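You operate a simulated robot arm through the tools that you are given. There is no shell and no other tool.

The job below is to be done with a simulated robot arm. You get a single attempt, and the scene is never put back.

JOB
Put things in order on the top of the wooden table. At the end: the tall clear glass stands where the white paper ball stood; the white paper ball stands where the green tub (marked "SALAD") stood; the green tub is in the medium red pot; the clear tumbler is in the steel steamer basket; whatever was shut is shut again. Leave all else as you found it, and nothing knocked over.

It is judged by the outcome, as a careful person would: the job done as asked, and still so three seconds after it is handed in. It fails if anything else is knocked over, pushed out of place, dropped, spilled or broken.

ROBOT AND FRAMES
A 6-joint arm with a two-finger parallel gripper, fixed in place. Base frame: the origin is on the floor under the middle of its stand, x ahead of it, y to its left, z up; the work surface is at about z = 750. Lengths are in mm, angles in rad, forces in N, time in s.
With the tool pointing down near the work surface it reaches from about 300 to 740 mm from the base axis. Its first joint turns from -1.152 to 1.152 rad. Payload 2.45 kg.
The tool frame sits at the grasp point between the pads (the TCP): z along the fingers, y along the line on which they close. The tips reach 24 mm beyond it. Largest opening 68 mm; finger width 17, thickness 10; the body of the gripper, 40 by 70 mm, starts 41 mm behind the TCP.
Orientation is that of the tool frame in the base frame, as a unit quaternion [w, x, y, z]. With the fingers straight down and closing along the base's y, the tool's x points along the base's -x, its y along +y and its z along -z.

CONTROLS
- The arm moves only by the tool apply_moves. Its argument "rows" is a list that holds one entry, the list of rows, each a list of 7 numbers: the turn, a rotation vector about the tool's x, y, z in units of 5 degrees (1.0 is 5 degrees), then the shift along the tool's x, y, z in units of 50 mm (1.0 is 50 mm), then the gripper command, from -1 (fully open) to 1 (shut), values between in proportion. In form: [[[ax, ay, az, x, y, z, gripper], ...]]. A call has 1 to 20 rows; each row shifts and turns the commanded pose from where the row before left it, along the tool's axes as they then stand. A call with a number of a shift or a turn outside -1 to 1 is refused whole. Rows are played at 5 a second. More than 50 mm and 0.15 rad between two rows, or a gripper value outside its range, and nothing of the call is played. A pose out of reach is approached as far as the arm can. The call stops where the force on the tool passes 40 N (or 10 N more than at its start, if that is more) or the arm is blocked; 0.2 s more then pass. The fingers move at their own pace (about 108 mm/s each) and stop on an object; they squeeze with about 37 N. The grip force told is the motor's: it shows also when the fingers shut on nothing. Time passes only in rows, and 0.2 s behind the last, so rows that do not move let the fingers close. The reply holds the time, the measured pose of the TCP, the force on the tool along the base axes, the opening and the grip force, in the units named above and with some noise, with the torque about the TCP (base axes, N m) and any sound that the robot's microphone picked up, and new pictures: "views" is both (left out), scene, wrist or none.
- Cameras (640 x 400 px; columns grow to the right, rows downward): "scene" is fixed at [172.7, 437.1, 1437.2]; the picture's right is [-0.56, -0.83, 0.00], its down [-0.65, 0.44, -0.62] and it looks along [0.51, -0.35, -0.78] (base axes); focal length 282 px, centre (320, 200). "wrist" rides on the gripper at [84, 11, -75] in the tool frame; the picture's right is [-0.13, 0.99, 0.00], its down [-0.60, -0.08, -0.79] and it looks along [-0.79, -0.10, 0.61] (tool axes); focal length 251 px, centre (320, 200). There is no depth. A picture from a camera that has moved, and an enlarged one, comes with that camera's place and axes in the base frame and with its lens.
- inspect(camera, box): a new picture of the part [left, top, right, bottom] of that camera's present view, enlarged. The clock stands still meanwhile.
- sign_off(): hands the job in; it is judged then, once.

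Places have to be worked out from the pictures, the camera data and where the tool is seen. Open the gripper and draw the arm clear of the work before you hand the job in, unless the task says otherwise.

The tools are called after "Call:" by a JSON object that holds its "name" and its "arguments". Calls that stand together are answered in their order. apply_moves: Moves the arm, as the interface text tells. Its arguments: {"type":"object","properties":{"rows":{"type":"array"},"views":{"type":"string","enum":["both","scene","wrist","none"]}},"required":["rows"]} The other tools are called the same way: inspect (camera, box) takes an enlarged picture of a part of a camera's view; sign_off () hands the job in.

At the start:

```text
time_s: 0.0
ee_pos: [435.5, 16.1, 1142.2]
orientation: [-0.001, -0.001, 1.0, 0.0]
contact_force: [-0.6, -1.0, -0.5]
ft_torque: [-0.01, 0.02, 0.0]
opening: 67.9
finger_force: 0.2
```

scene: 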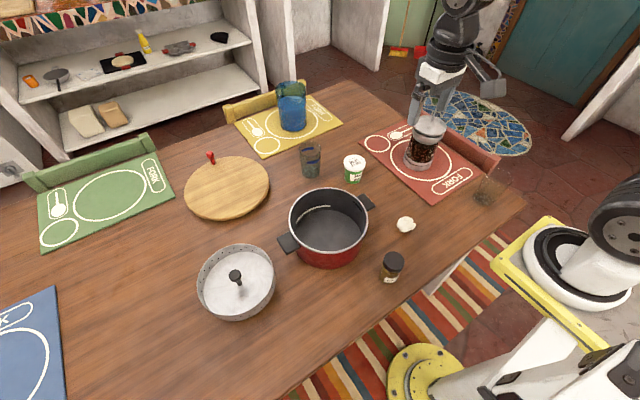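
wrist: 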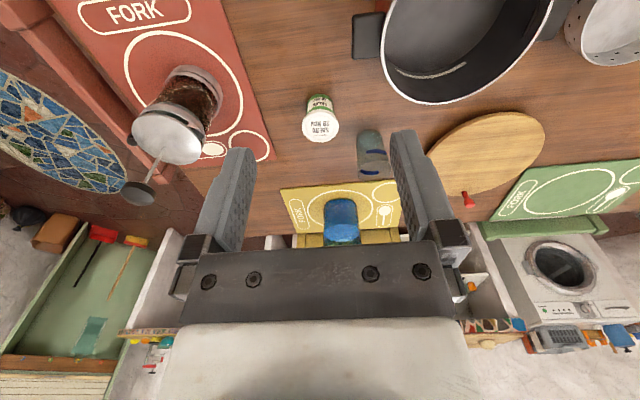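

I'll look closely at the objects on the table before moving anything.

Call:
{"name": "inspect", "arguments": {"camera": "scene", "box": [260, 120, 420, 220]}}

Call:
{"name": "inspect", "arguments": {"camera": "scene", "box": [360, 140, 520, 240]}}

Call:
{"name": "inspect", "arguments": {"camera": "scene", "box": [180, 220, 340, 320]}}

Call:
{"name": "inspect", "arguments": {"camera": "scene", "box": [260, 180, 420, 280]}}

Call:
{"name": "inspect", "arguments": {"camera": "scene", "box": [240, 70, 480, 220]}}

```text
4.00 times, centred on (340, 170) of scene
camera zoom: at [172.7, 437.1, 1437.2], right [-0.56, -0.83, 0.0], down [-0.65, 0.44, -0.62], along [0.51, -0.35, -0.78], focal length 1127 px, centre (240, 320)
```

zoom: 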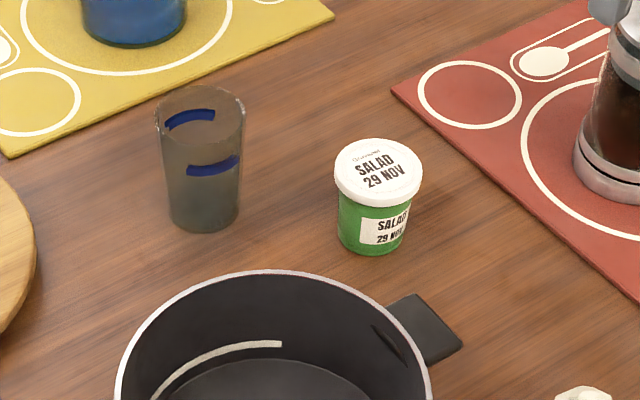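

```text
4.00 times, centred on (440, 190) of scene
camera zoom: at [172.7, 437.1, 1437.2], right [-0.56, -0.83, 0.0], down [-0.65, 0.44, -0.62], along [0.51, -0.35, -0.78], focal length 1127 px, centre (-160, 240)
```

zoom: 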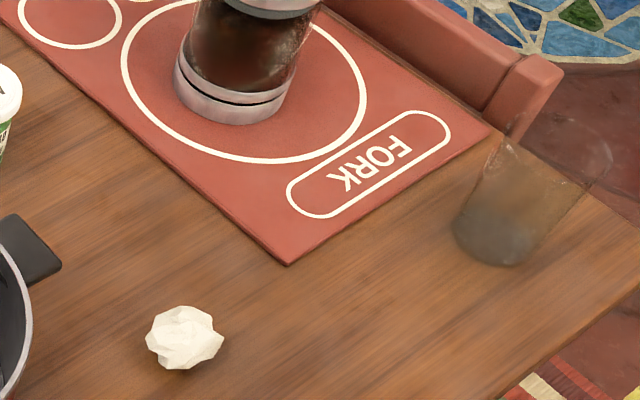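

```text
4.00 times, centred on (260, 270) of scene
camera zoom: at [172.7, 437.1, 1437.2], right [-0.56, -0.83, 0.0], down [-0.65, 0.44, -0.62], along [0.51, -0.35, -0.78], focal length 1127 px, centre (560, -80)
```

zoom: 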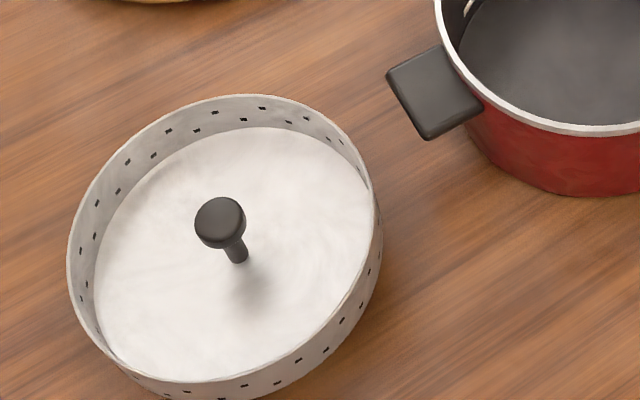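

```text
4.00 times, centred on (340, 230) of scene
camera zoom: at [172.7, 437.1, 1437.2], right [-0.56, -0.83, 0.0], down [-0.65, 0.44, -0.62], along [0.51, -0.35, -0.78], focal length 1127 px, centre (240, 80)
```

zoom: 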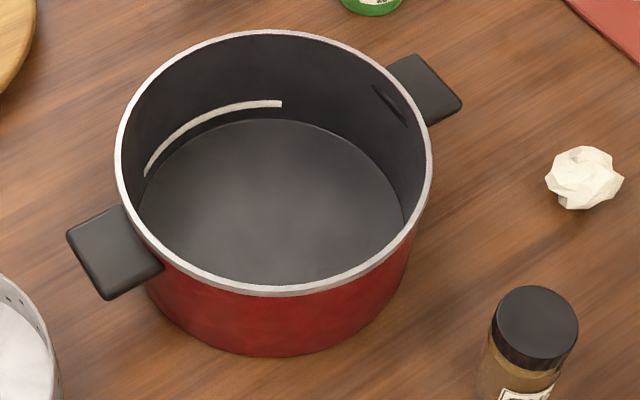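

```text
2.67 times, centred on (360, 145) of scene
camera zoom: at [172.7, 437.1, 1437.2], right [-0.56, -0.83, 0.0], down [-0.65, 0.44, -0.62], along [0.51, -0.35, -0.78], focal length 751 px, centre (213, 347)
```

zoom: 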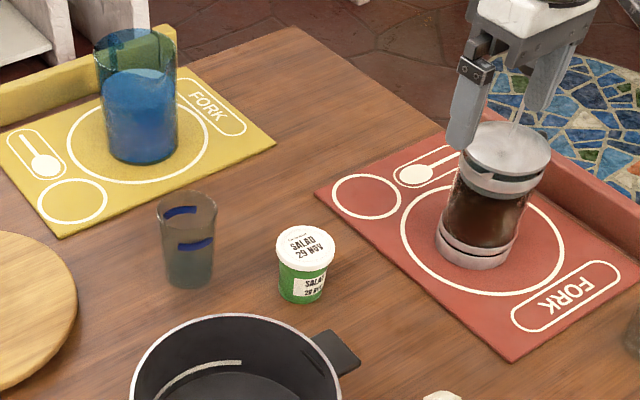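

The scene shows two clear glasses, one near the centre-back at (311,158) and one at the right corner at (487,190), plus an open pot and a basket with a post. I'll look more closely at the basket, the board and the wrist view to tell them apart.

Call:
{"name": "inspect", "arguments": {"camera": "wrist", "box": [280, 80, 440, 180]}}

Call:
{"name": "inspect", "arguments": {"camera": "scene", "box": [170, 140, 290, 215]}}

Call:
{"name": "inspect", "arguments": {"camera": "scene", "box": [440, 155, 536, 215]}}

Call:
{"name": "inspect", "arguments": {"camera": "scene", "box": [280, 130, 376, 190]}}

Call:
{"name": "inspect", "arguments": {"camera": "scene", "box": [180, 235, 290, 325]}}

```text
4.00 times, centred on (360, 130) of wrist
camera zoom: at [350.9, 27.2, 1217.6], right [0.13, 0.99, 0.0], down [0.6, -0.08, 0.79], along [0.79, -0.1, -0.61], focal length 1006 px, centre (160, 480)
```

zoom: 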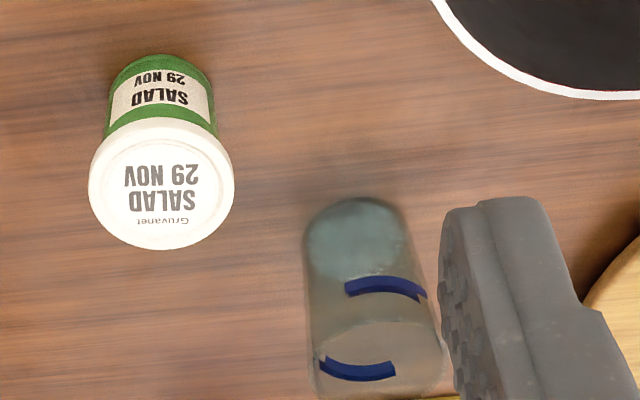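

```text
5.33 times, centred on (230, 178) of scene
camera zoom: at [172.7, 437.1, 1437.2], right [-0.56, -0.83, 0.0], down [-0.65, 0.44, -0.62], along [0.51, -0.35, -0.78], focal length 1503 px, centre (800, 320)
```

zoom: 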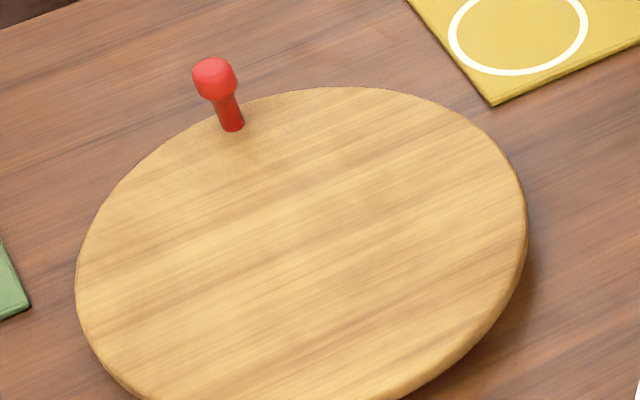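

```text
6.67 times, centred on (488, 185) of scene
camera zoom: at [172.7, 437.1, 1437.2], right [-0.56, -0.83, 0.0], down [-0.65, 0.44, -0.62], along [0.51, -0.35, -0.78], focal length 1878 px, centre (-800, 300)
```

zoom: 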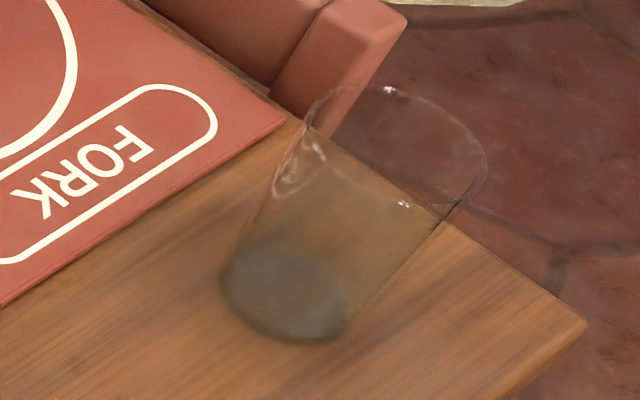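

```text
6.67 times, centred on (328, 160) of scene
camera zoom: at [172.7, 437.1, 1437.2], right [-0.56, -0.83, 0.0], down [-0.65, 0.44, -0.62], along [0.51, -0.35, -0.78], focal length 1878 px, centre (267, 467)
```

zoom: 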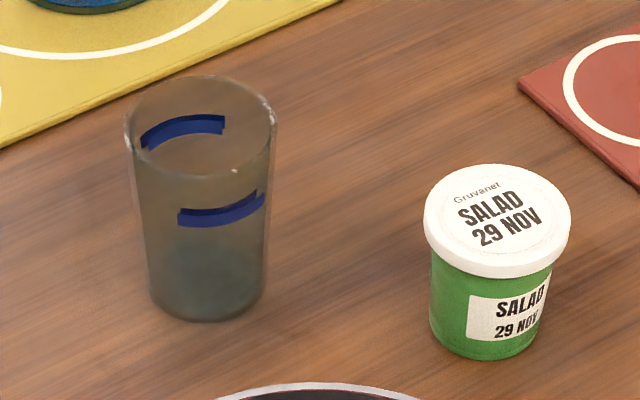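

```text
4.44 times, centred on (235, 280) of scene
camera zoom: at [172.7, 437.1, 1437.2], right [-0.56, -0.83, 0.0], down [-0.65, 0.44, -0.62], along [0.51, -0.35, -0.78], focal length 1252 px, centre (698, -156)
```

zoom: 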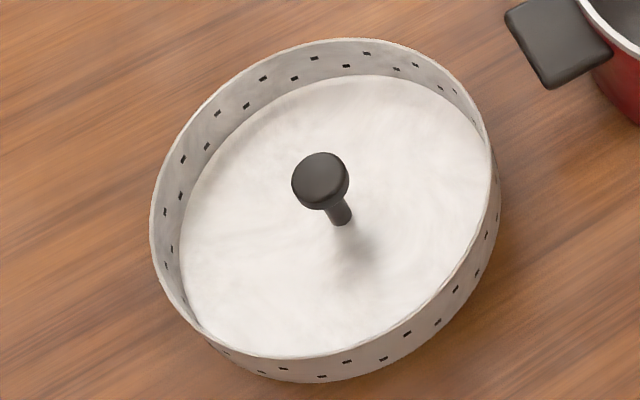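

The pot is near (504,187), the tub (636,-6), the ball (399,-7), one glass (736,94) and the other (340,-286). I'll move the wrist camera toward the corner glass, staying high, to measure it.

Call:
{"name": "apply_moves", "arguments": {"rows": [[[0, 0, 0, 0.348, -0.48, 0.32, -1], [0, 0, 0, 0.348, -0.48, 0.32, -1], [0, 0, 0, 0.348, -0.48, 0.32, -1], [0, 0, 0, 0.348, -0.48, 0.32, -1], [0, 0, 0, 0.348, -0.48, 0.32, -1], [0, 0, 0, 0.348, -0.48, 0.32, -1], [0, 0, 0, 0.348, -0.48, 0.32, -1], [0, 0, 0, 0.348, -0.48, 0.32, -1], [0, 0, 0, 0.348, -0.48, 0.32, -1], [0, 0, 0, 0.348, -0.48, 0.32, -1], [0, 0, 0, 0.348, -0.48, 0.32, -1], [0, 0, 0, 0.348, -0.48, 0.32, -1]]]}}

```text
time_s: 2.6
ee_pos: [241.1, -264.9, 950.6]
orientation: [-0.001, -0.001, 1.0, 0.0]
contact_force: [0.8, 0.1, 0.2]
ft_torque: [-0.01, 0.01, -0.05]
opening: 67.9
finger_force: 0.0
out of reach, approached as far as the arm can: row 12
camera wrist: at [156.3, -253.8, 1025.5], right [0.13, 0.99, 0.0], down [0.61, -0.08, 0.79], along [0.79, -0.1, -0.61], focal length 251 px, centre (320, 200)
```

scene: 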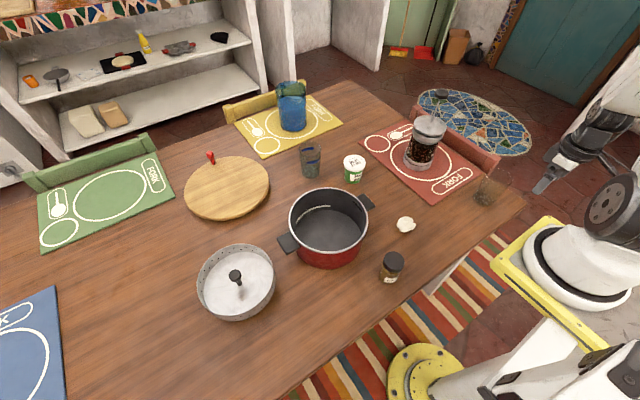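
wrist: 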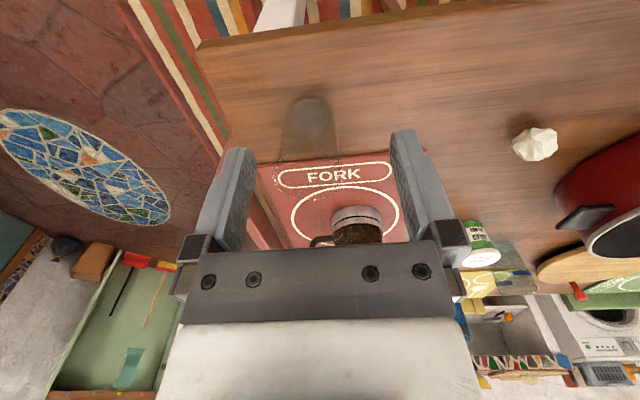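

The corner glass is visible between the fingers. I'll zoom in on it.

Call:
{"name": "inspect", "arguments": {"camera": "wrist", "box": [256, 80, 384, 160]}}

Call:
{"name": "inspect", "arguments": {"camera": "wrist", "box": [440, 90, 640, 215]}}

Call:
{"name": "inspect", "arguments": {"camera": "scene", "box": [456, 165, 520, 205]}}

Call:
{"name": "inspect", "arguments": {"camera": "scene", "box": [288, 135, 352, 175]}}

```text
5.00 times, centred on (320, 120) of wrist
camera zoom: at [156.3, -253.8, 1025.5], right [0.13, 0.99, 0.0], down [0.61, -0.08, 0.79], along [0.79, -0.1, -0.61], focal length 1257 px, centre (320, 600)
```

zoom: 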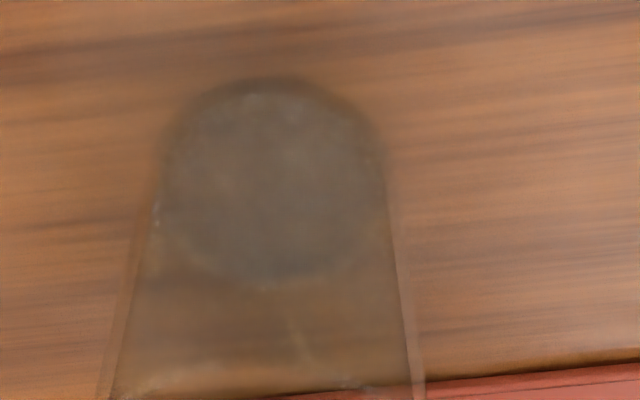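

```text
3.20 times, centred on (540, 152) of wrist
camera zoom: at [156.3, -253.8, 1025.5], right [0.13, 0.99, 0.0], down [0.61, -0.08, 0.79], along [0.79, -0.1, -0.61], focal length 805 px, centre (-384, 352)
```

zoom: 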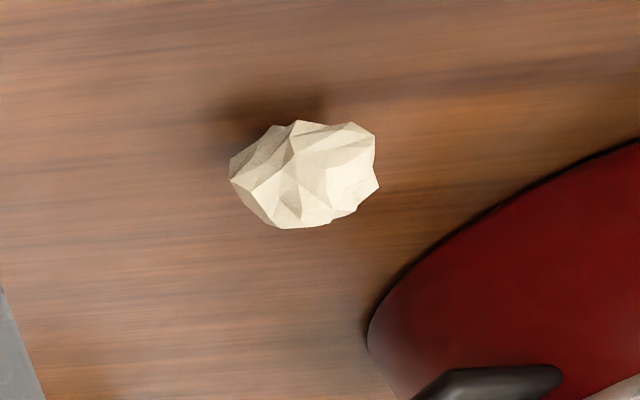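

```text
10.00 times, centred on (488, 185) of scene
camera zoom: at [172.6, 437.1, 1437.3], right [-0.56, -0.83, 0.0], down [-0.65, 0.44, -0.62], along [0.51, -0.35, -0.78], focal length 2818 px, centre (-1360, 350)
```

zoom: 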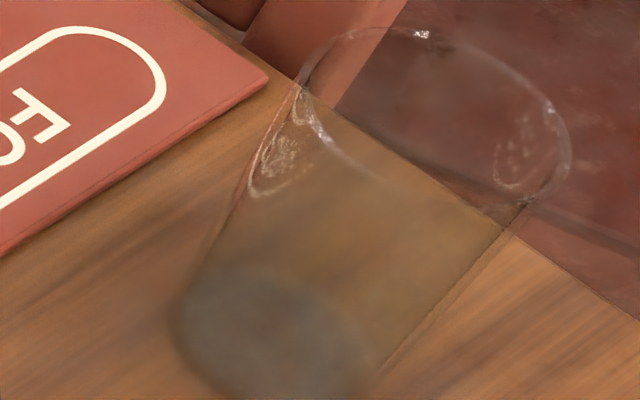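

```text
10.00 times, centred on (320, 155) of scene
camera zoom: at [172.6, 437.1, 1437.3], right [-0.56, -0.83, 0.0], down [-0.65, 0.44, -0.62], along [0.51, -0.35, -0.78], focal length 2818 px, centre (320, 650)
```

zoom: 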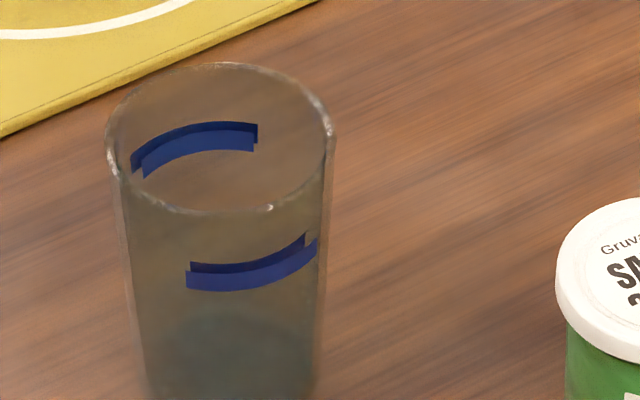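

The corner glass is wider (about 78 mm rim, 102 mm tall) and tapers. The one near the tub is slimmer and taller (about 71 mm rim, 108 mm), so I take that as the tall glass and the corner one as the tumbler. Next I go above the tub to compare its lid with the finger gap.

Call:
{"name": "apply_moves", "arguments": {"rows": [[[0, 0, 0, -0.632, 0.428, -0.01, -1], [0, 0, 0, -0.632, 0.428, -0.01, -1], [0, 0, 0, -0.632, 0.428, -0.01, -1], [0, 0, 0, -0.632, 0.428, -0.01, -1], [0, 0, 0, -0.632, 0.428, -0.01, -1], [0, 0, 0, -0.632, 0.428, -0.01, -1], [0, 0, 0, -0.632, 0.428, -0.01, -1], [0, 0, 0, -0.632, 0.428, -0.01, -1], [0, 0, 0, -0.632, 0.428, -0.01, -1], [0, 0, 0, -0.632, 0.428, -0.01, -1], [0, 0, 0, -0.632, 0.428, -0.01, -1], [0, 0, 0, -0.632, 0.428, -0.01, -1]]]}}

```text
time_s: 5.2
ee_pos: [619.9, -7.6, 958.3]
orientation: [0.0, -0.001, 1.0, 0.001]
contact_force: [0.2, -0.4, 0.4]
ft_torque: [-0.01, 0.0, -0.01]
opening: 68.3
finger_force: 0.1
camera wrist: at [535.9, 4.6, 1032.3], right [0.13, 0.99, 0.0], down [0.6, -0.08, 0.79], along [0.79, -0.1, -0.61], focal length 251 px, centre (320, 200)
```

scene: 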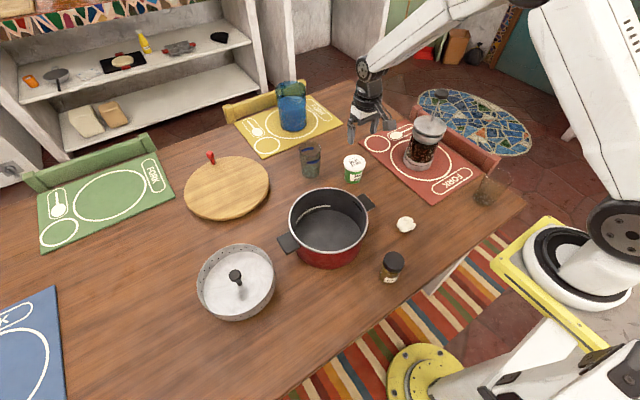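
wrist: 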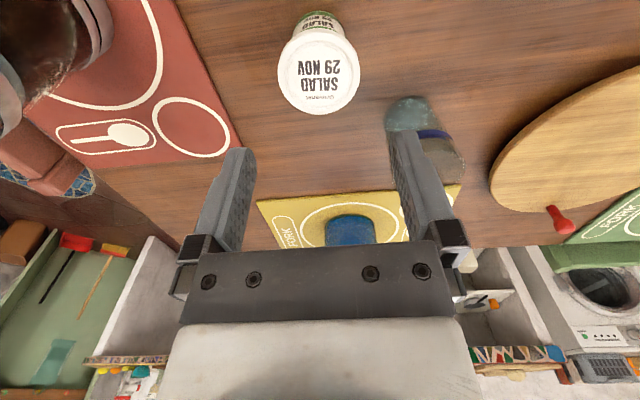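

The tool is above and slightly behind the tub. I'll zoom in to pin down the lid's centre and diameter.

Call:
{"name": "inspect", "arguments": {"camera": "wrist", "box": [256, 5, 384, 125]}}

Call:
{"name": "inspect", "arguments": {"camera": "scene", "box": [330, 145, 378, 190]}}

Call:
{"name": "inspect", "arguments": {"camera": "wrist", "box": [370, 80, 498, 200]}}

```text
3.33 times, centred on (320, 65) of wrist
camera zoom: at [535.9, 4.6, 1032.3], right [0.13, 0.99, 0.0], down [0.6, -0.08, 0.79], along [0.79, -0.1, -0.61], focal length 838 px, centre (320, 650)
```

zoom: 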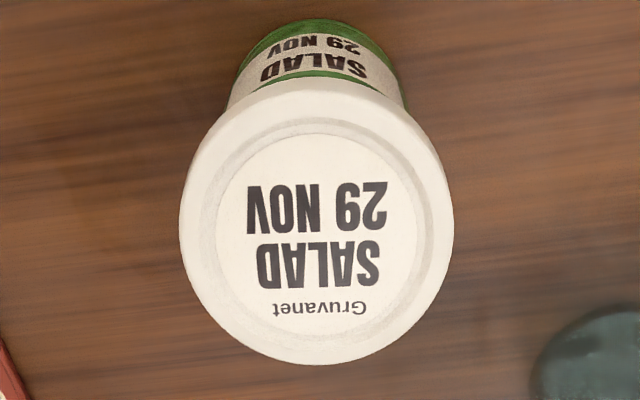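

```text
8.89 times, centred on (354, 168) of scene
camera zoom: at [172.7, 437.2, 1437.2], right [-0.56, -0.83, 0.0], down [-0.65, 0.44, -0.62], along [0.51, -0.35, -0.78], focal length 2505 px, centre (18, 489)
```

zoom: 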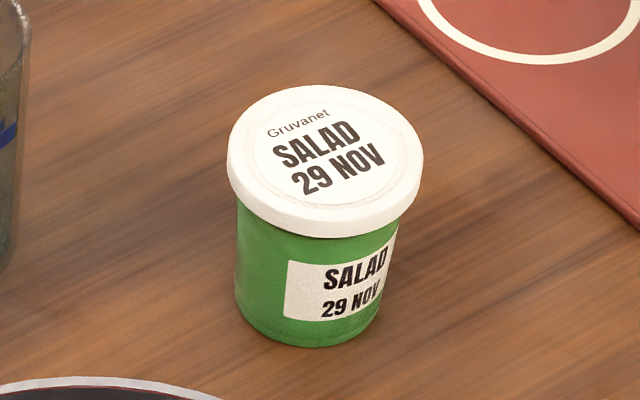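

```text
3.33 times, centred on (434, 140) of wrist
camera zoom: at [535.9, 4.6, 1032.3], right [0.13, 0.99, 0.0], down [0.6, -0.08, 0.79], along [0.79, -0.1, -0.61], focal length 838 px, centre (-60, 400)
```

zoom: 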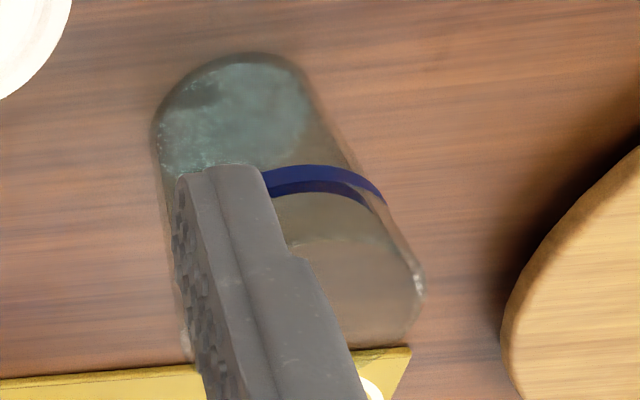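

The lid measures roughly 66–68 mm, very close to the maximum opening. I'll lower the fingertips to just above the lid and compare the two directly.

Call:
{"name": "apply_moves", "arguments": {"rows": [[[0, 0, 0, 0, 0, 0.6, -1], [0, 0, 0, 0, 0, 0.6, -1], [0, 0, 0, 0, 0, 0.6, -1], [0, 0, 0, 0, 0, 0, -1]]]}}

Call:
{"name": "inspect", "arguments": {"camera": "wrist", "box": [220, 80, 440, 218]}}

Call:
{"name": "inspect", "arguments": {"camera": "scene", "box": [320, 130, 400, 190]}}

```text
time_s: 6.2
ee_pos: [620.6, -8.6, 866.2]
orientation: [0.0, 0.0, 1.0, -0.001]
contact_force: [0.4, -0.9, 0.7]
ft_torque: [0.0, -0.02, 0.04]
opening: 68.1
finger_force: 0.0
camera wrist: at [535.3, 2.5, 942.5], right [0.13, 0.99, 0.0], down [0.6, -0.08, 0.79], along [0.79, -0.1, -0.61], focal length 251 px, centre (320, 200)
```

scene: 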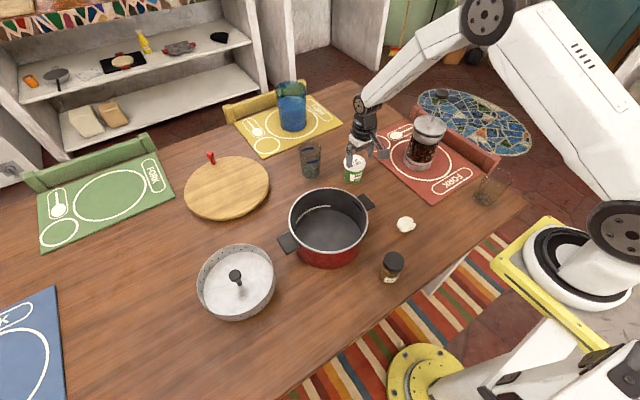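
wrist: 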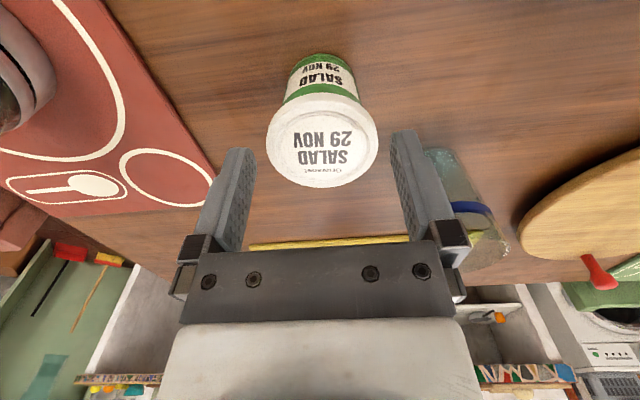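

```text
2.90 times, centred on (330, 149) of wrist
camera zoom: at [535.3, 2.5, 942.5], right [0.13, 0.99, 0.0], down [0.6, -0.08, 0.79], along [0.79, -0.1, -0.61], focal length 729 px, centre (291, 348)
```

zoom: 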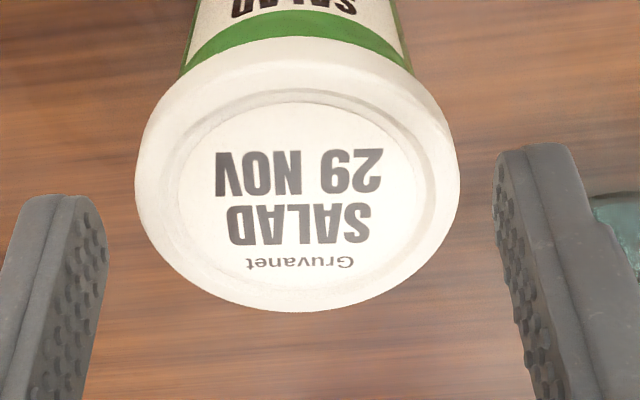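

```text
6.67 times, centred on (360, 160) of scene
camera zoom: at [172.7, 437.1, 1437.2], right [-0.56, -0.83, 0.0], down [-0.65, 0.44, -0.62], along [0.51, -0.35, -0.78], focal length 1878 px, centre (53, 467)
```

zoom: 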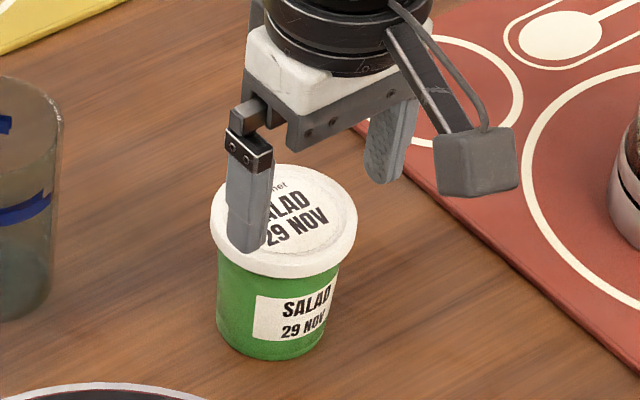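

The lid is about 68.5 mm, just wider than the gap, so I'll grip it slightly off its diameter where the chord is narrower. I back off 12 mm, lower to lid height, and check before moving forward.

Call:
{"name": "apply_moves", "arguments": {"rows": [[[0, 0, 0, 0.24, -0.012, 0, -1], [0, 0, 0, 0, 0, 0.36, -1], [0, 0, 0, 0, 0, 0.36, -1], [0, 0, 0, 0, 0, 0.36, -1], [0, 0, 0, 0, 0, 0, -1]]]}}

Call:
{"name": "inspect", "arguments": {"camera": "wrist", "box": [220, 80, 440, 218]}}

Call:
{"name": "inspect", "arguments": {"camera": "scene", "box": [320, 130, 400, 190]}}

```text
time_s: 7.4
ee_pos: [608.6, -10.2, 811.1]
orientation: [0.001, 0.0, 1.0, 0.0]
contact_force: [-1.2, 0.4, -0.4]
ft_torque: [0.0, -0.01, -0.01]
opening: 68.0
finger_force: 0.1
camera wrist: at [524.1, 1.2, 888.2], right [0.13, 0.99, 0.0], down [0.6, -0.08, 0.79], along [0.79, -0.1, -0.61], focal length 251 px, centre (320, 200)
```

scene: 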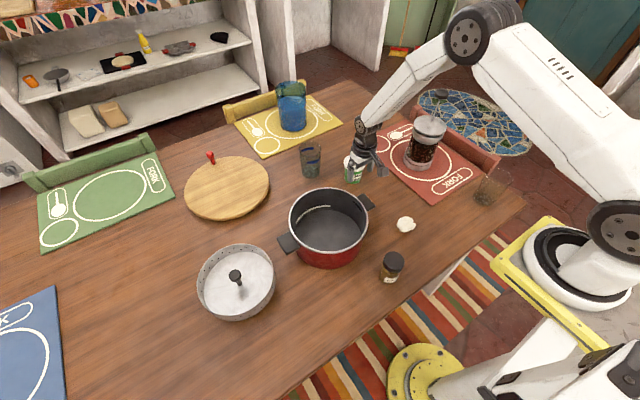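
wrist: 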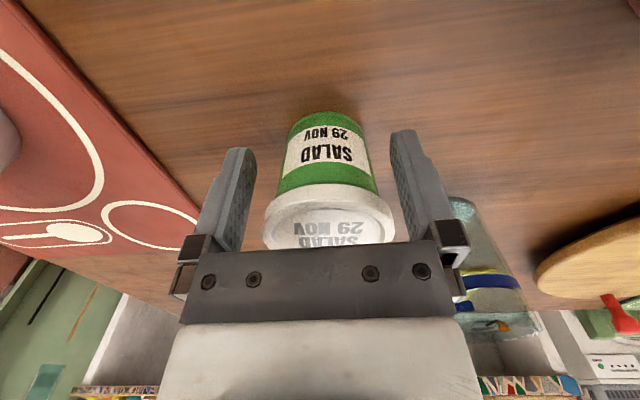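

```text
2.90 times, centred on (330, 149) of wrist
camera zoom: at [524.1, 1.2, 888.2], right [0.13, 0.99, 0.0], down [0.6, -0.08, 0.79], along [0.79, -0.1, -0.61], focal length 729 px, centre (291, 348)
```

zoom: 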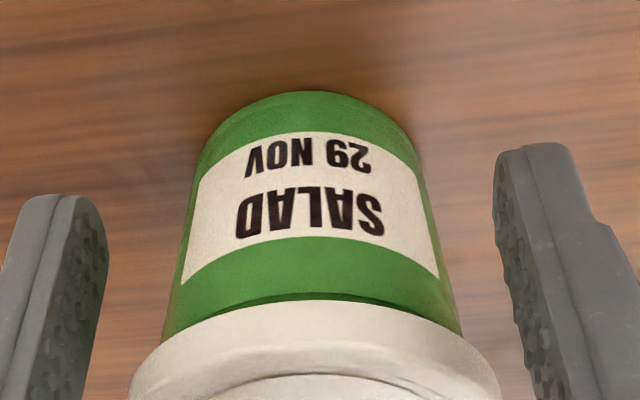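

```text
6.67 times, centred on (360, 160) of scene
camera zoom: at [172.7, 437.1, 1437.2], right [-0.56, -0.83, 0.0], down [-0.65, 0.44, -0.62], along [0.51, -0.35, -0.78], focal length 1878 px, centre (53, 467)
```

zoom: 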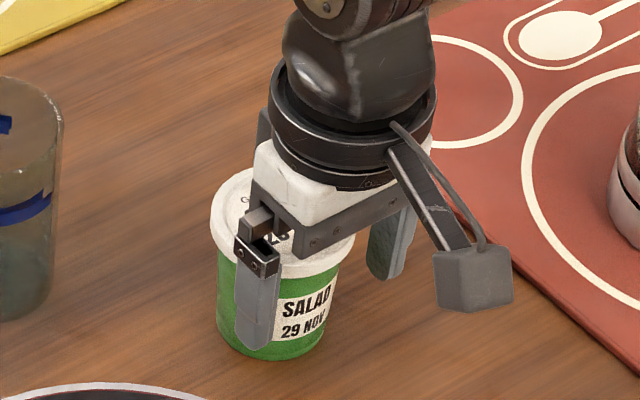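

The lid is centred between the fingers sideways. I move forward in small steps until the finger edges sit about 9 mm short of the lid's diameter, watching the force.

Call:
{"name": "apply_moves", "arguments": {"rows": [[[0, 0, 0, -0.1, 0, 0, -1], [0, 0, 0, -0.1, 0, 0, -1], [0, 0, 0, -0.06, 0, 0, -1], [0, 0, 0, 0, 0, 0, -1]]]}}

Call:
{"name": "inspect", "arguments": {"camera": "wrist", "box": [210, 130, 450, 260]}}

Call:
{"name": "inspect", "arguments": {"camera": "scene", "box": [320, 130, 400, 190]}}

```text
time_s: 8.4
ee_pos: [621.7, -8.9, 812.4]
orientation: [0.0, 0.0, 1.0, 0.0]
contact_force: [0.6, -0.1, -0.1]
ft_torque: [0.01, 0.02, 0.0]
opening: 67.9
finger_force: 0.0
camera wrist: at [537.0, 1.7, 888.0], right [0.13, 0.99, 0.0], down [0.6, -0.08, 0.79], along [0.79, -0.1, -0.61], focal length 251 px, centre (320, 200)
```

scene: 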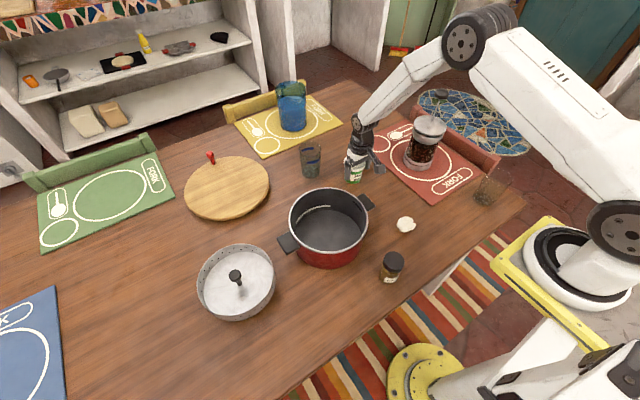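
wrist: 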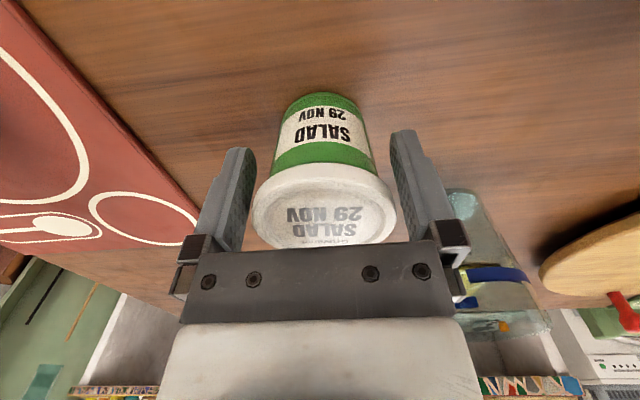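

```text
2.67 times, centred on (330, 195) of wrist
camera zoom: at [537.0, 1.7, 888.0], right [0.13, 0.99, 0.0], down [0.6, -0.08, 0.79], along [0.79, -0.1, -0.61], focal length 670 px, centre (293, 213)
```

zoom: 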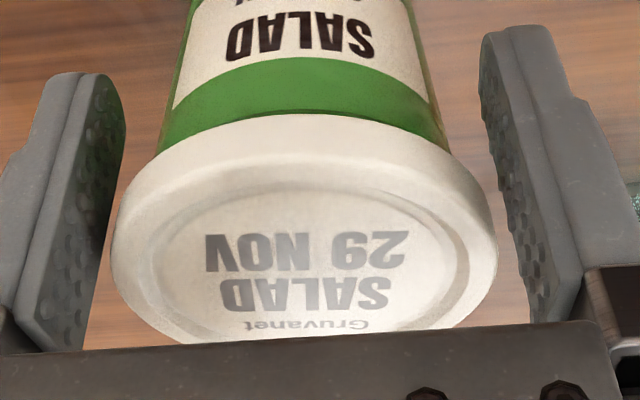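

```text
6.67 times, centred on (360, 160) of scene
camera zoom: at [172.7, 437.1, 1437.2], right [-0.56, -0.83, 0.0], down [-0.65, 0.44, -0.62], along [0.51, -0.35, -0.78], focal length 1878 px, centre (53, 467)
```

zoom: 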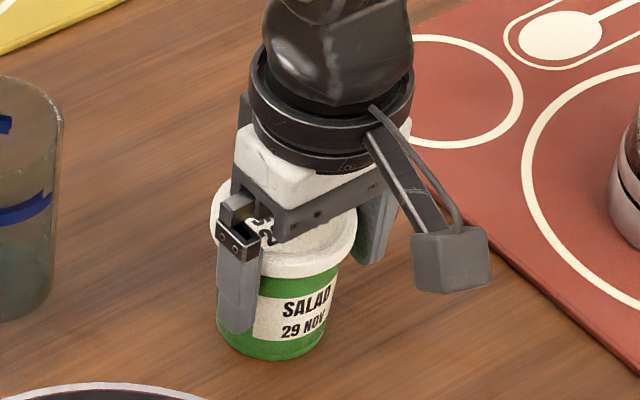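

Fingers straddle the lid without touching. I close partway to see whether the grip holds on the lid chord.

Call:
{"name": "apply_moves", "arguments": {"rows": [[[0, 0, 0, 0, 0, 0, -0.85], [0, 0, 0, 0, 0, 0, -0.85], [0, 0, 0, 0, 0, 0, -0.85]]], "views": "both"}}

Call:
{"name": "inspect", "arguments": {"camera": "wrist", "box": [210, 130, 450, 260]}}

```text
time_s: 9.2
ee_pos: [622.6, -7.6, 812.3]
orientation: [-0.001, 0.0, 1.0, 0.0]
contact_force: [1.0, -0.3, -0.8]
ft_torque: [0.01, -0.01, -0.03]
opening: 65.2
finger_force: 37.7
camera wrist: at [537.0, 1.6, 888.0], right [0.13, 0.99, 0.0], down [0.6, -0.08, 0.79], along [0.79, -0.1, -0.61], focal length 251 px, centre (320, 200)
```

scene: 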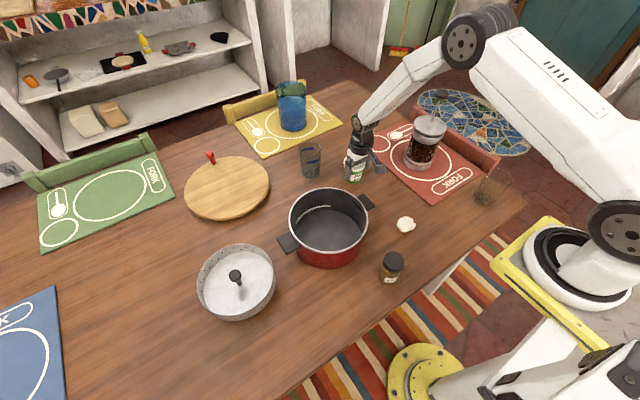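
wrist: 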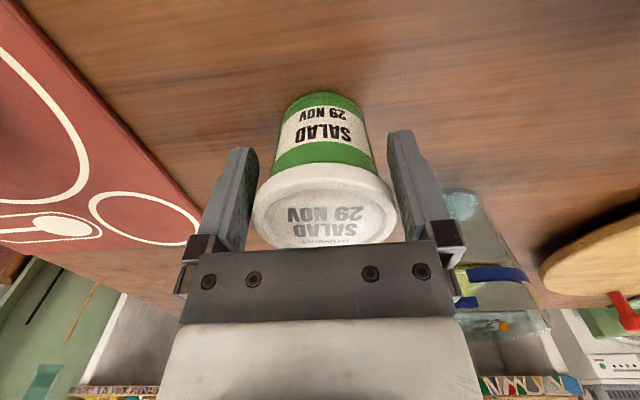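

```text
2.67 times, centred on (330, 195) of wrist
camera zoom: at [537.0, 1.6, 888.0], right [0.13, 0.99, 0.0], down [0.6, -0.08, 0.79], along [0.79, -0.1, -0.61], focal length 670 px, centre (293, 213)
```

zoom: 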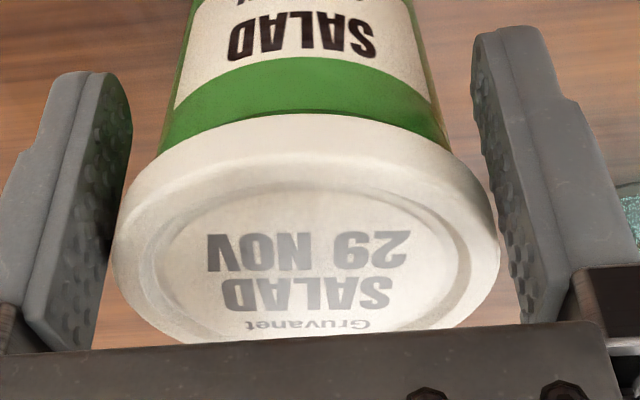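

The fingers stopped on the lid at 65.2 mm with 37.7 N, and the tub didn't shift. I lift it 15 mm and check that it's held.

Call:
{"name": "apply_moves", "arguments": {"rows": [[[0, 0, 0, 0, 0, 0, -0.75], [0, 0, 0, 0, 0, -0.1, -0.75], [0, 0, 0, 0, 0, -0.1, -0.75], [0, 0, 0, 0, 0, -0.1, -0.75], [0, 0, 0, 0, 0, 0, -0.75]]]}}

Call:
{"name": "inspect", "arguments": {"camera": "scene", "box": [320, 130, 400, 190]}}

Call:
{"name": "inspect", "arguments": {"camera": "wrist", "box": [210, 70, 450, 260]}}

```text
time_s: 10.4
ee_pos: [620.7, -7.7, 827.3]
orientation: [0.0, -0.001, 1.0, 0.0]
contact_force: [0.4, 0.3, -2.5]
ft_torque: [0.01, 0.05, 0.01]
opening: 65.3
finger_force: 37.5
camera wrist: at [537.2, 2.4, 903.3], right [0.13, 0.99, 0.0], down [0.6, -0.08, 0.79], along [0.79, -0.1, -0.61], focal length 251 px, centre (320, 200)
```

scene: 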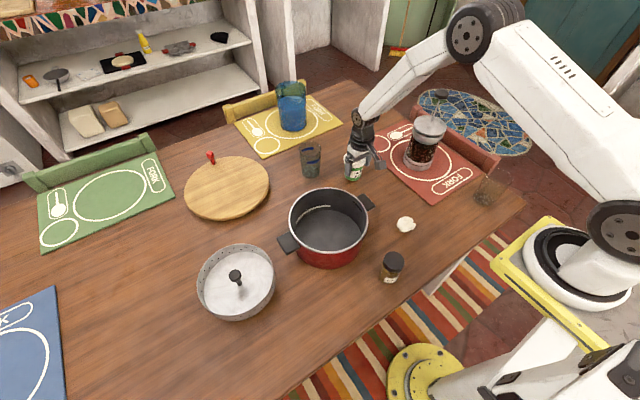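
wrist: 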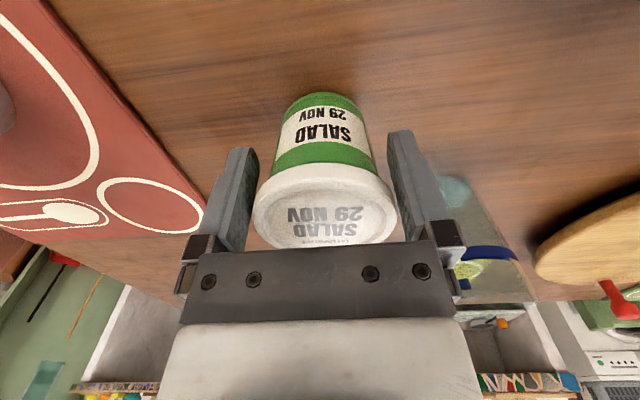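

```text
6.67 times, centred on (360, 160) of scene
camera zoom: at [172.7, 437.1, 1437.2], right [-0.56, -0.83, 0.0], down [-0.65, 0.44, -0.62], along [0.51, -0.35, -0.78], focal length 1878 px, centre (53, 467)
```

zoom: 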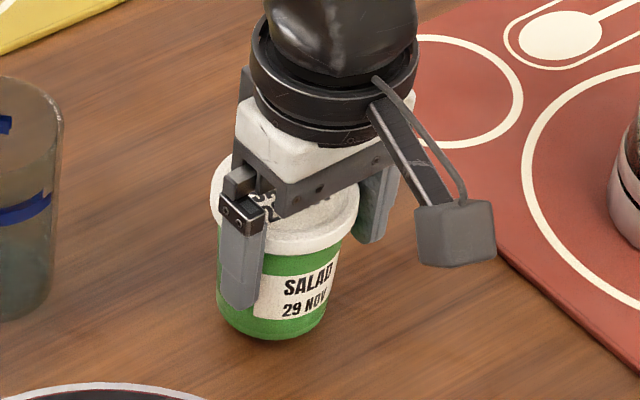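

```text
2.11 times, centred on (330, 165) of wrist
camera zoom: at [537.2, 2.4, 903.3], right [0.13, 0.99, 0.0], down [0.6, -0.08, 0.79], along [0.79, -0.1, -0.61], focal length 529 px, centre (299, 274)
```

zoom: 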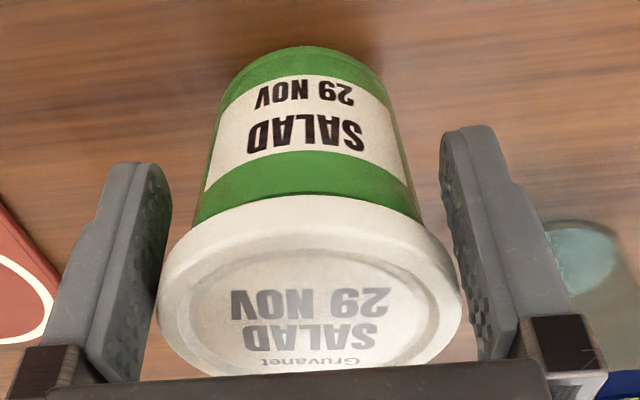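

The tub is held firmly (about 2.3 N extra load) and hasn't shifted in the grip. From the grip width I put its original centre at about (640,-8.5). I lift it clear of the pot rim and re-measure the pot.

Call:
{"name": "apply_moves", "arguments": {"rows": [[[0, 0, 0, 0, 0, -0.5, -0.75], [0, 0, 0, 0, 0, -0.6, -0.75], [0, 0, 0, 0, 0, -0.6, -0.75], [0, 0, 0, 0, 0, -0.46, -0.75]]]}}

Call:
{"name": "inspect", "arguments": {"camera": "scene", "box": [268, 176, 388, 276]}}

Call:
{"name": "inspect", "arguments": {"camera": "wrist", "box": [220, 60, 440, 250]}}

```text
time_s: 11.4
ee_pos: [619.4, -10.0, 936.1]
orientation: [0.0, 0.0, 1.0, 0.0]
contact_force: [0.3, 0.6, -1.3]
ft_torque: [0.0, 0.02, 0.02]
opening: 65.3
finger_force: 37.0
camera wrist: at [535.4, 2.2, 1011.4], right [0.13, 0.99, 0.0], down [0.6, -0.08, 0.79], along [0.79, -0.1, -0.61], focal length 251 px, centre (320, 200)
```

scene: 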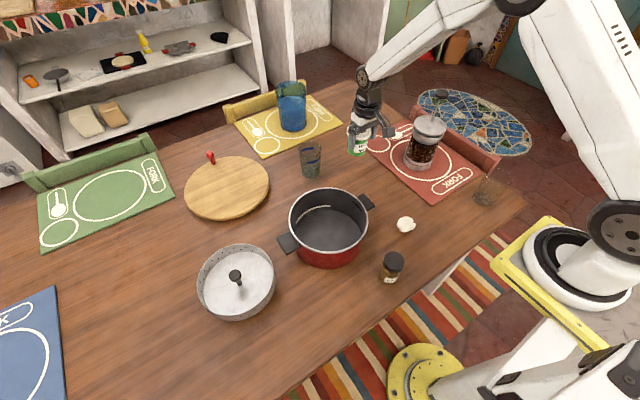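
wrist: 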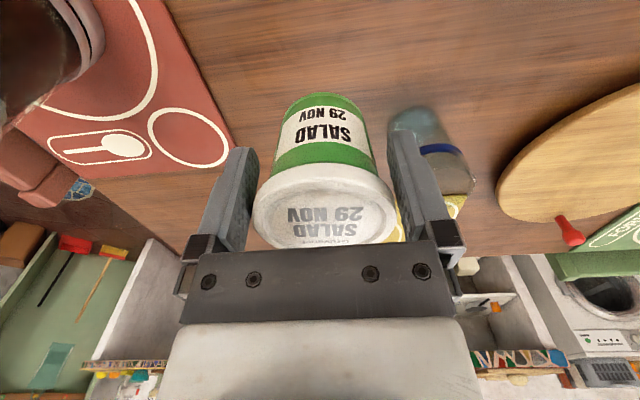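

```text
4.00 times, centred on (328, 226) of scene
camera zoom: at [172.7, 437.1, 1437.2], right [-0.56, -0.83, 0.0], down [-0.65, 0.44, -0.62], along [0.51, -0.35, -0.78], focal length 1127 px, centre (288, 96)
```

zoom: 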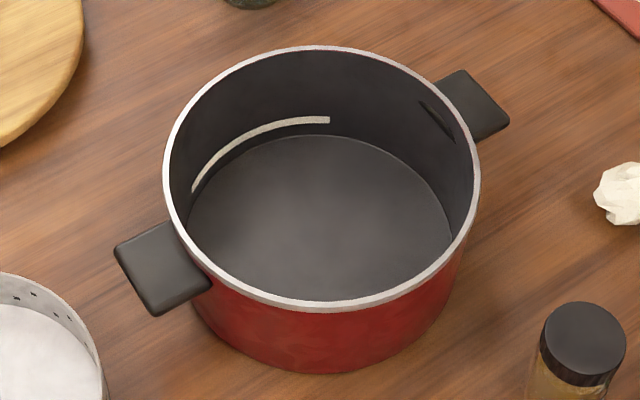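

```text
2.11 times, centred on (330, 155) of wrist
camera zoom: at [535.4, 2.2, 1011.4], right [0.13, 0.99, 0.0], down [0.6, -0.08, 0.79], along [0.79, -0.1, -0.61], focal length 529 px, centre (299, 295)
```

zoom: 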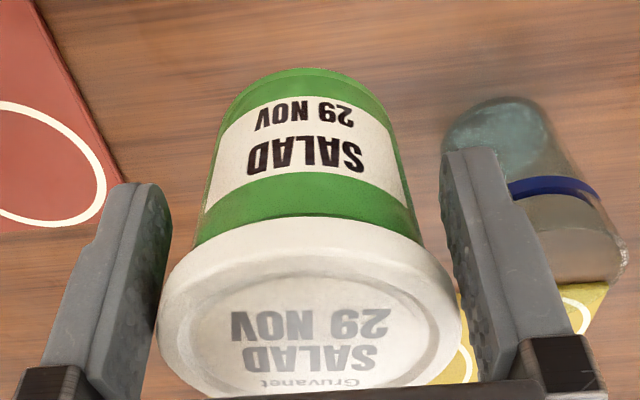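

The pot measures centre about (501,190), rim z about 845 and floor about 753. I carry the tub over at z 936, so its bottom is about 25 mm above the rim.

Call:
{"name": "apply_moves", "arguments": {"rows": [[[0, 0, 0, 0.397, 0.567, -0.05, -0.75], [0, 0, 0, 0.397, 0.567, -0.05, -0.75], [0, 0, 0, 0.397, 0.567, 0, -0.75], [0, 0, 0, 0.397, 0.567, 0, -0.75], [0, 0, 0, 0.397, 0.567, 0, -0.75], [0, 0, 0, 0.397, 0.567, 0, -0.75], [0, 0, 0, 0.397, 0.567, 0, -0.75], [0, 0, 0, 0, 0, 0, -0.75]]]}}

Call:
{"name": "inspect", "arguments": {"camera": "scene", "box": [260, 130, 420, 270]}}

```text
time_s: 13.2
ee_pos: [483.2, 191.5, 940.0]
orientation: [0.0, 0.0, 1.0, 0.0]
contact_force: [0.3, 0.1, -1.9]
ft_torque: [0.0, 0.0, -0.02]
opening: 64.9
finger_force: 36.8
camera wrist: at [398.4, 202.2, 1015.5], right [0.13, 0.99, 0.0], down [0.6, -0.08, 0.79], along [0.79, -0.1, -0.61], focal length 251 px, centre (320, 200)
```

scene: 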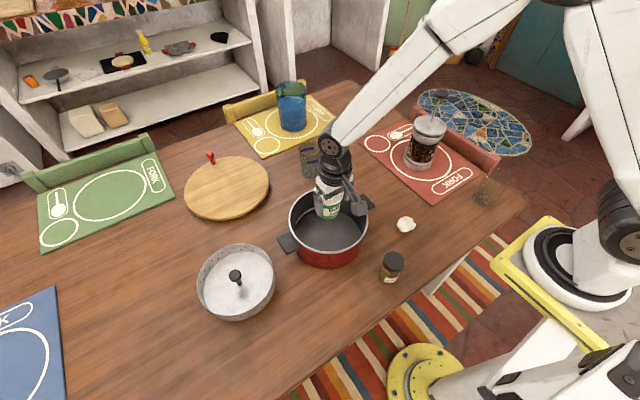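
wrist: 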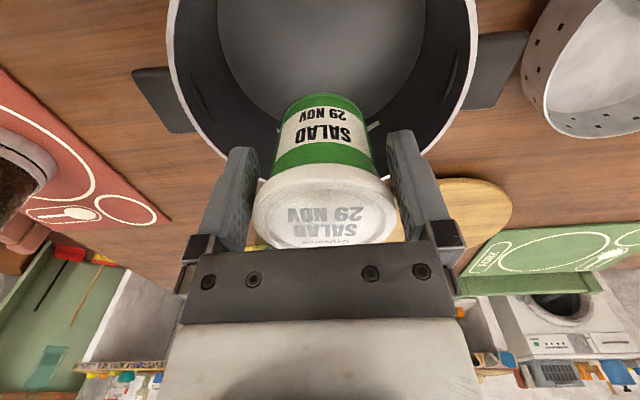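

```text
2.86 times, centred on (340, 200) of scene
camera zoom: at [172.7, 437.2, 1437.2], right [-0.56, -0.83, 0.0], down [-0.65, 0.44, -0.62], along [0.51, -0.35, -0.78], focal length 805 px, centre (263, 200)
```

zoom: 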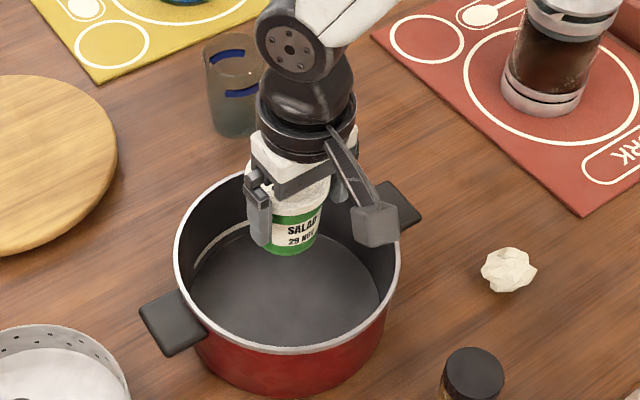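

The tub is centred over the pot opening. I lower it most of the way, then finish in small steps watching the force.

Call:
{"name": "apply_moves", "arguments": {"rows": [[[0, 0, 0, 0, 0, 0.4, -0.75], [0, 0, 0, 0, 0, 0.5, -0.75], [0, 0, 0, 0, 0, 0.5, -0.75], [0, 0, 0, 0, 0, 0.5, -0.75], [0, 0, 0, 0, 0, 0.3, -0.75], [0, 0, 0, 0, 0, 0.1, -0.75], [0, 0, 0, 0, 0, 0, -0.75]]]}}

Call:
{"name": "inspect", "arguments": {"camera": "scene", "box": [260, 130, 420, 270]}}

```text
time_s: 14.8
ee_pos: [483.0, 189.1, 827.3]
orientation: [0.0, 0.0, 1.0, -0.001]
contact_force: [-0.1, -0.5, -2.3]
ft_torque: [0.02, 0.03, -0.02]
opening: 64.8
finger_force: 37.5
camera wrist: at [397.8, 200.8, 901.2], right [0.13, 0.99, 0.0], down [0.6, -0.08, 0.79], along [0.79, -0.1, -0.61], focal length 251 px, centre (320, 200)
```

scene: 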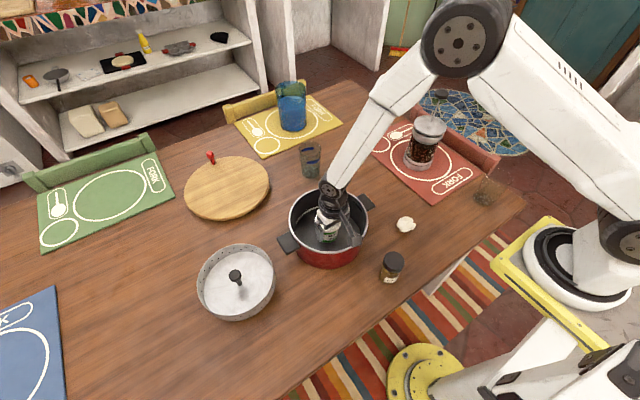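
wrist: 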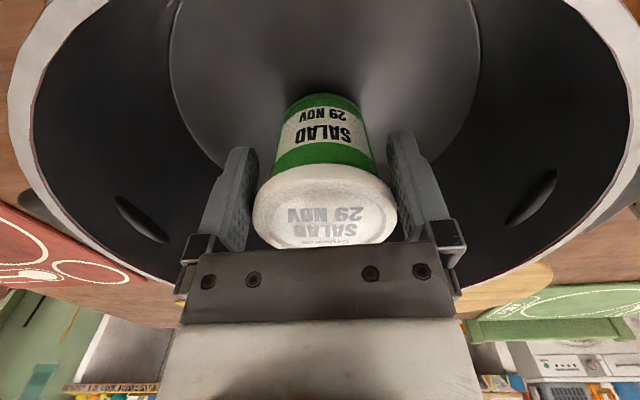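

```text
2.86 times, centred on (340, 200) of scene
camera zoom: at [172.7, 437.2, 1437.2], right [-0.56, -0.83, 0.0], down [-0.65, 0.44, -0.62], along [0.51, -0.35, -0.78], focal length 805 px, centre (263, 200)
```

zoom: 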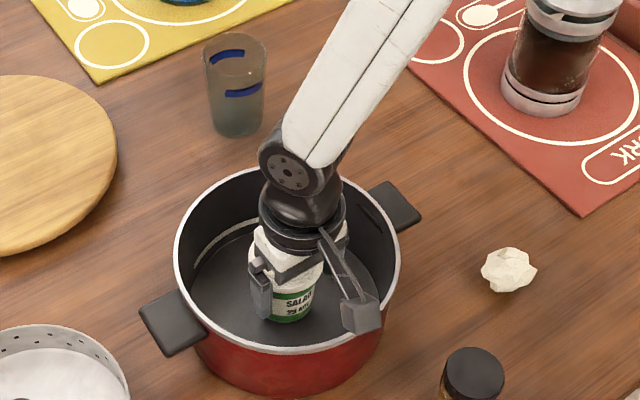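

The tub bottom should be around 10–12 mm above the pot floor. I lower in small steps to feel contact.

Call:
{"name": "apply_moves", "arguments": {"rows": [[[0, 0, 0, 0, 0, 0.06, -0.75], [0, 0, 0, 0, 0, 0.06, -0.75], [0, 0, 0, 0, 0, 0, -0.75]]], "views": "none"}}

Call:
{"name": "apply_moves", "arguments": {"rows": [[[0, 0, 0, 0, 0, 0.04, -0.75], [0, 0, 0, 0, 0, 0, -0.75]]], "views": "none"}}

Call:
{"name": "apply_moves", "arguments": {"rows": [[[0, 0, 0, 0, 0, 0.04, -0.75], [0, 0, 0, 0, 0, 0, -0.75]]], "views": "none"}}

```text
time_s: 15.6
ee_pos: [483.0, 190.9, 819.1]
orientation: [-0.001, -0.001, 1.0, 0.001]
contact_force: [1.0, -0.6, -1.9]
ft_torque: [0.0, 0.04, -0.01]
opening: 64.7
finger_force: 36.9
```

```text
time_s: 16.2
ee_pos: [482.4, 189.9, 816.6]
orientation: [0.0, -0.001, 1.0, 0.0]
contact_force: [-0.1, -0.1, -1.0]
ft_torque: [-0.01, 0.01, 0.03]
opening: 65.0
finger_force: 37.2
```

```text
time_s: 16.8
ee_pos: [483.0, 190.2, 816.9]
orientation: [0.0, 0.0, 1.0, 0.001]
contact_force: [-10.6, -5.2, 36.0]
ft_torque: [-0.05, -0.34, -0.21]
opening: 65.0
finger_force: 36.9
```

Contact at about 816 mm, so the floor is reached. I back up 2 mm to relieve the force, then open and pull back from the lid before lifting.

Call:
{"name": "apply_moves", "arguments": {"rows": [[[0, 0, 0, 0, 0, -0.03, -0.75], [0, 0, 0, 0, 0, 0, -0.75]]], "views": "none"}}

```text
time_s: 17.4
ee_pos: [483.6, 189.1, 817.6]
orientation: [0.001, 0.0, 1.0, 0.0]
contact_force: [-2.0, 0.7, 19.8]
ft_torque: [0.32, -0.35, -0.02]
opening: 64.9
finger_force: 36.4
```

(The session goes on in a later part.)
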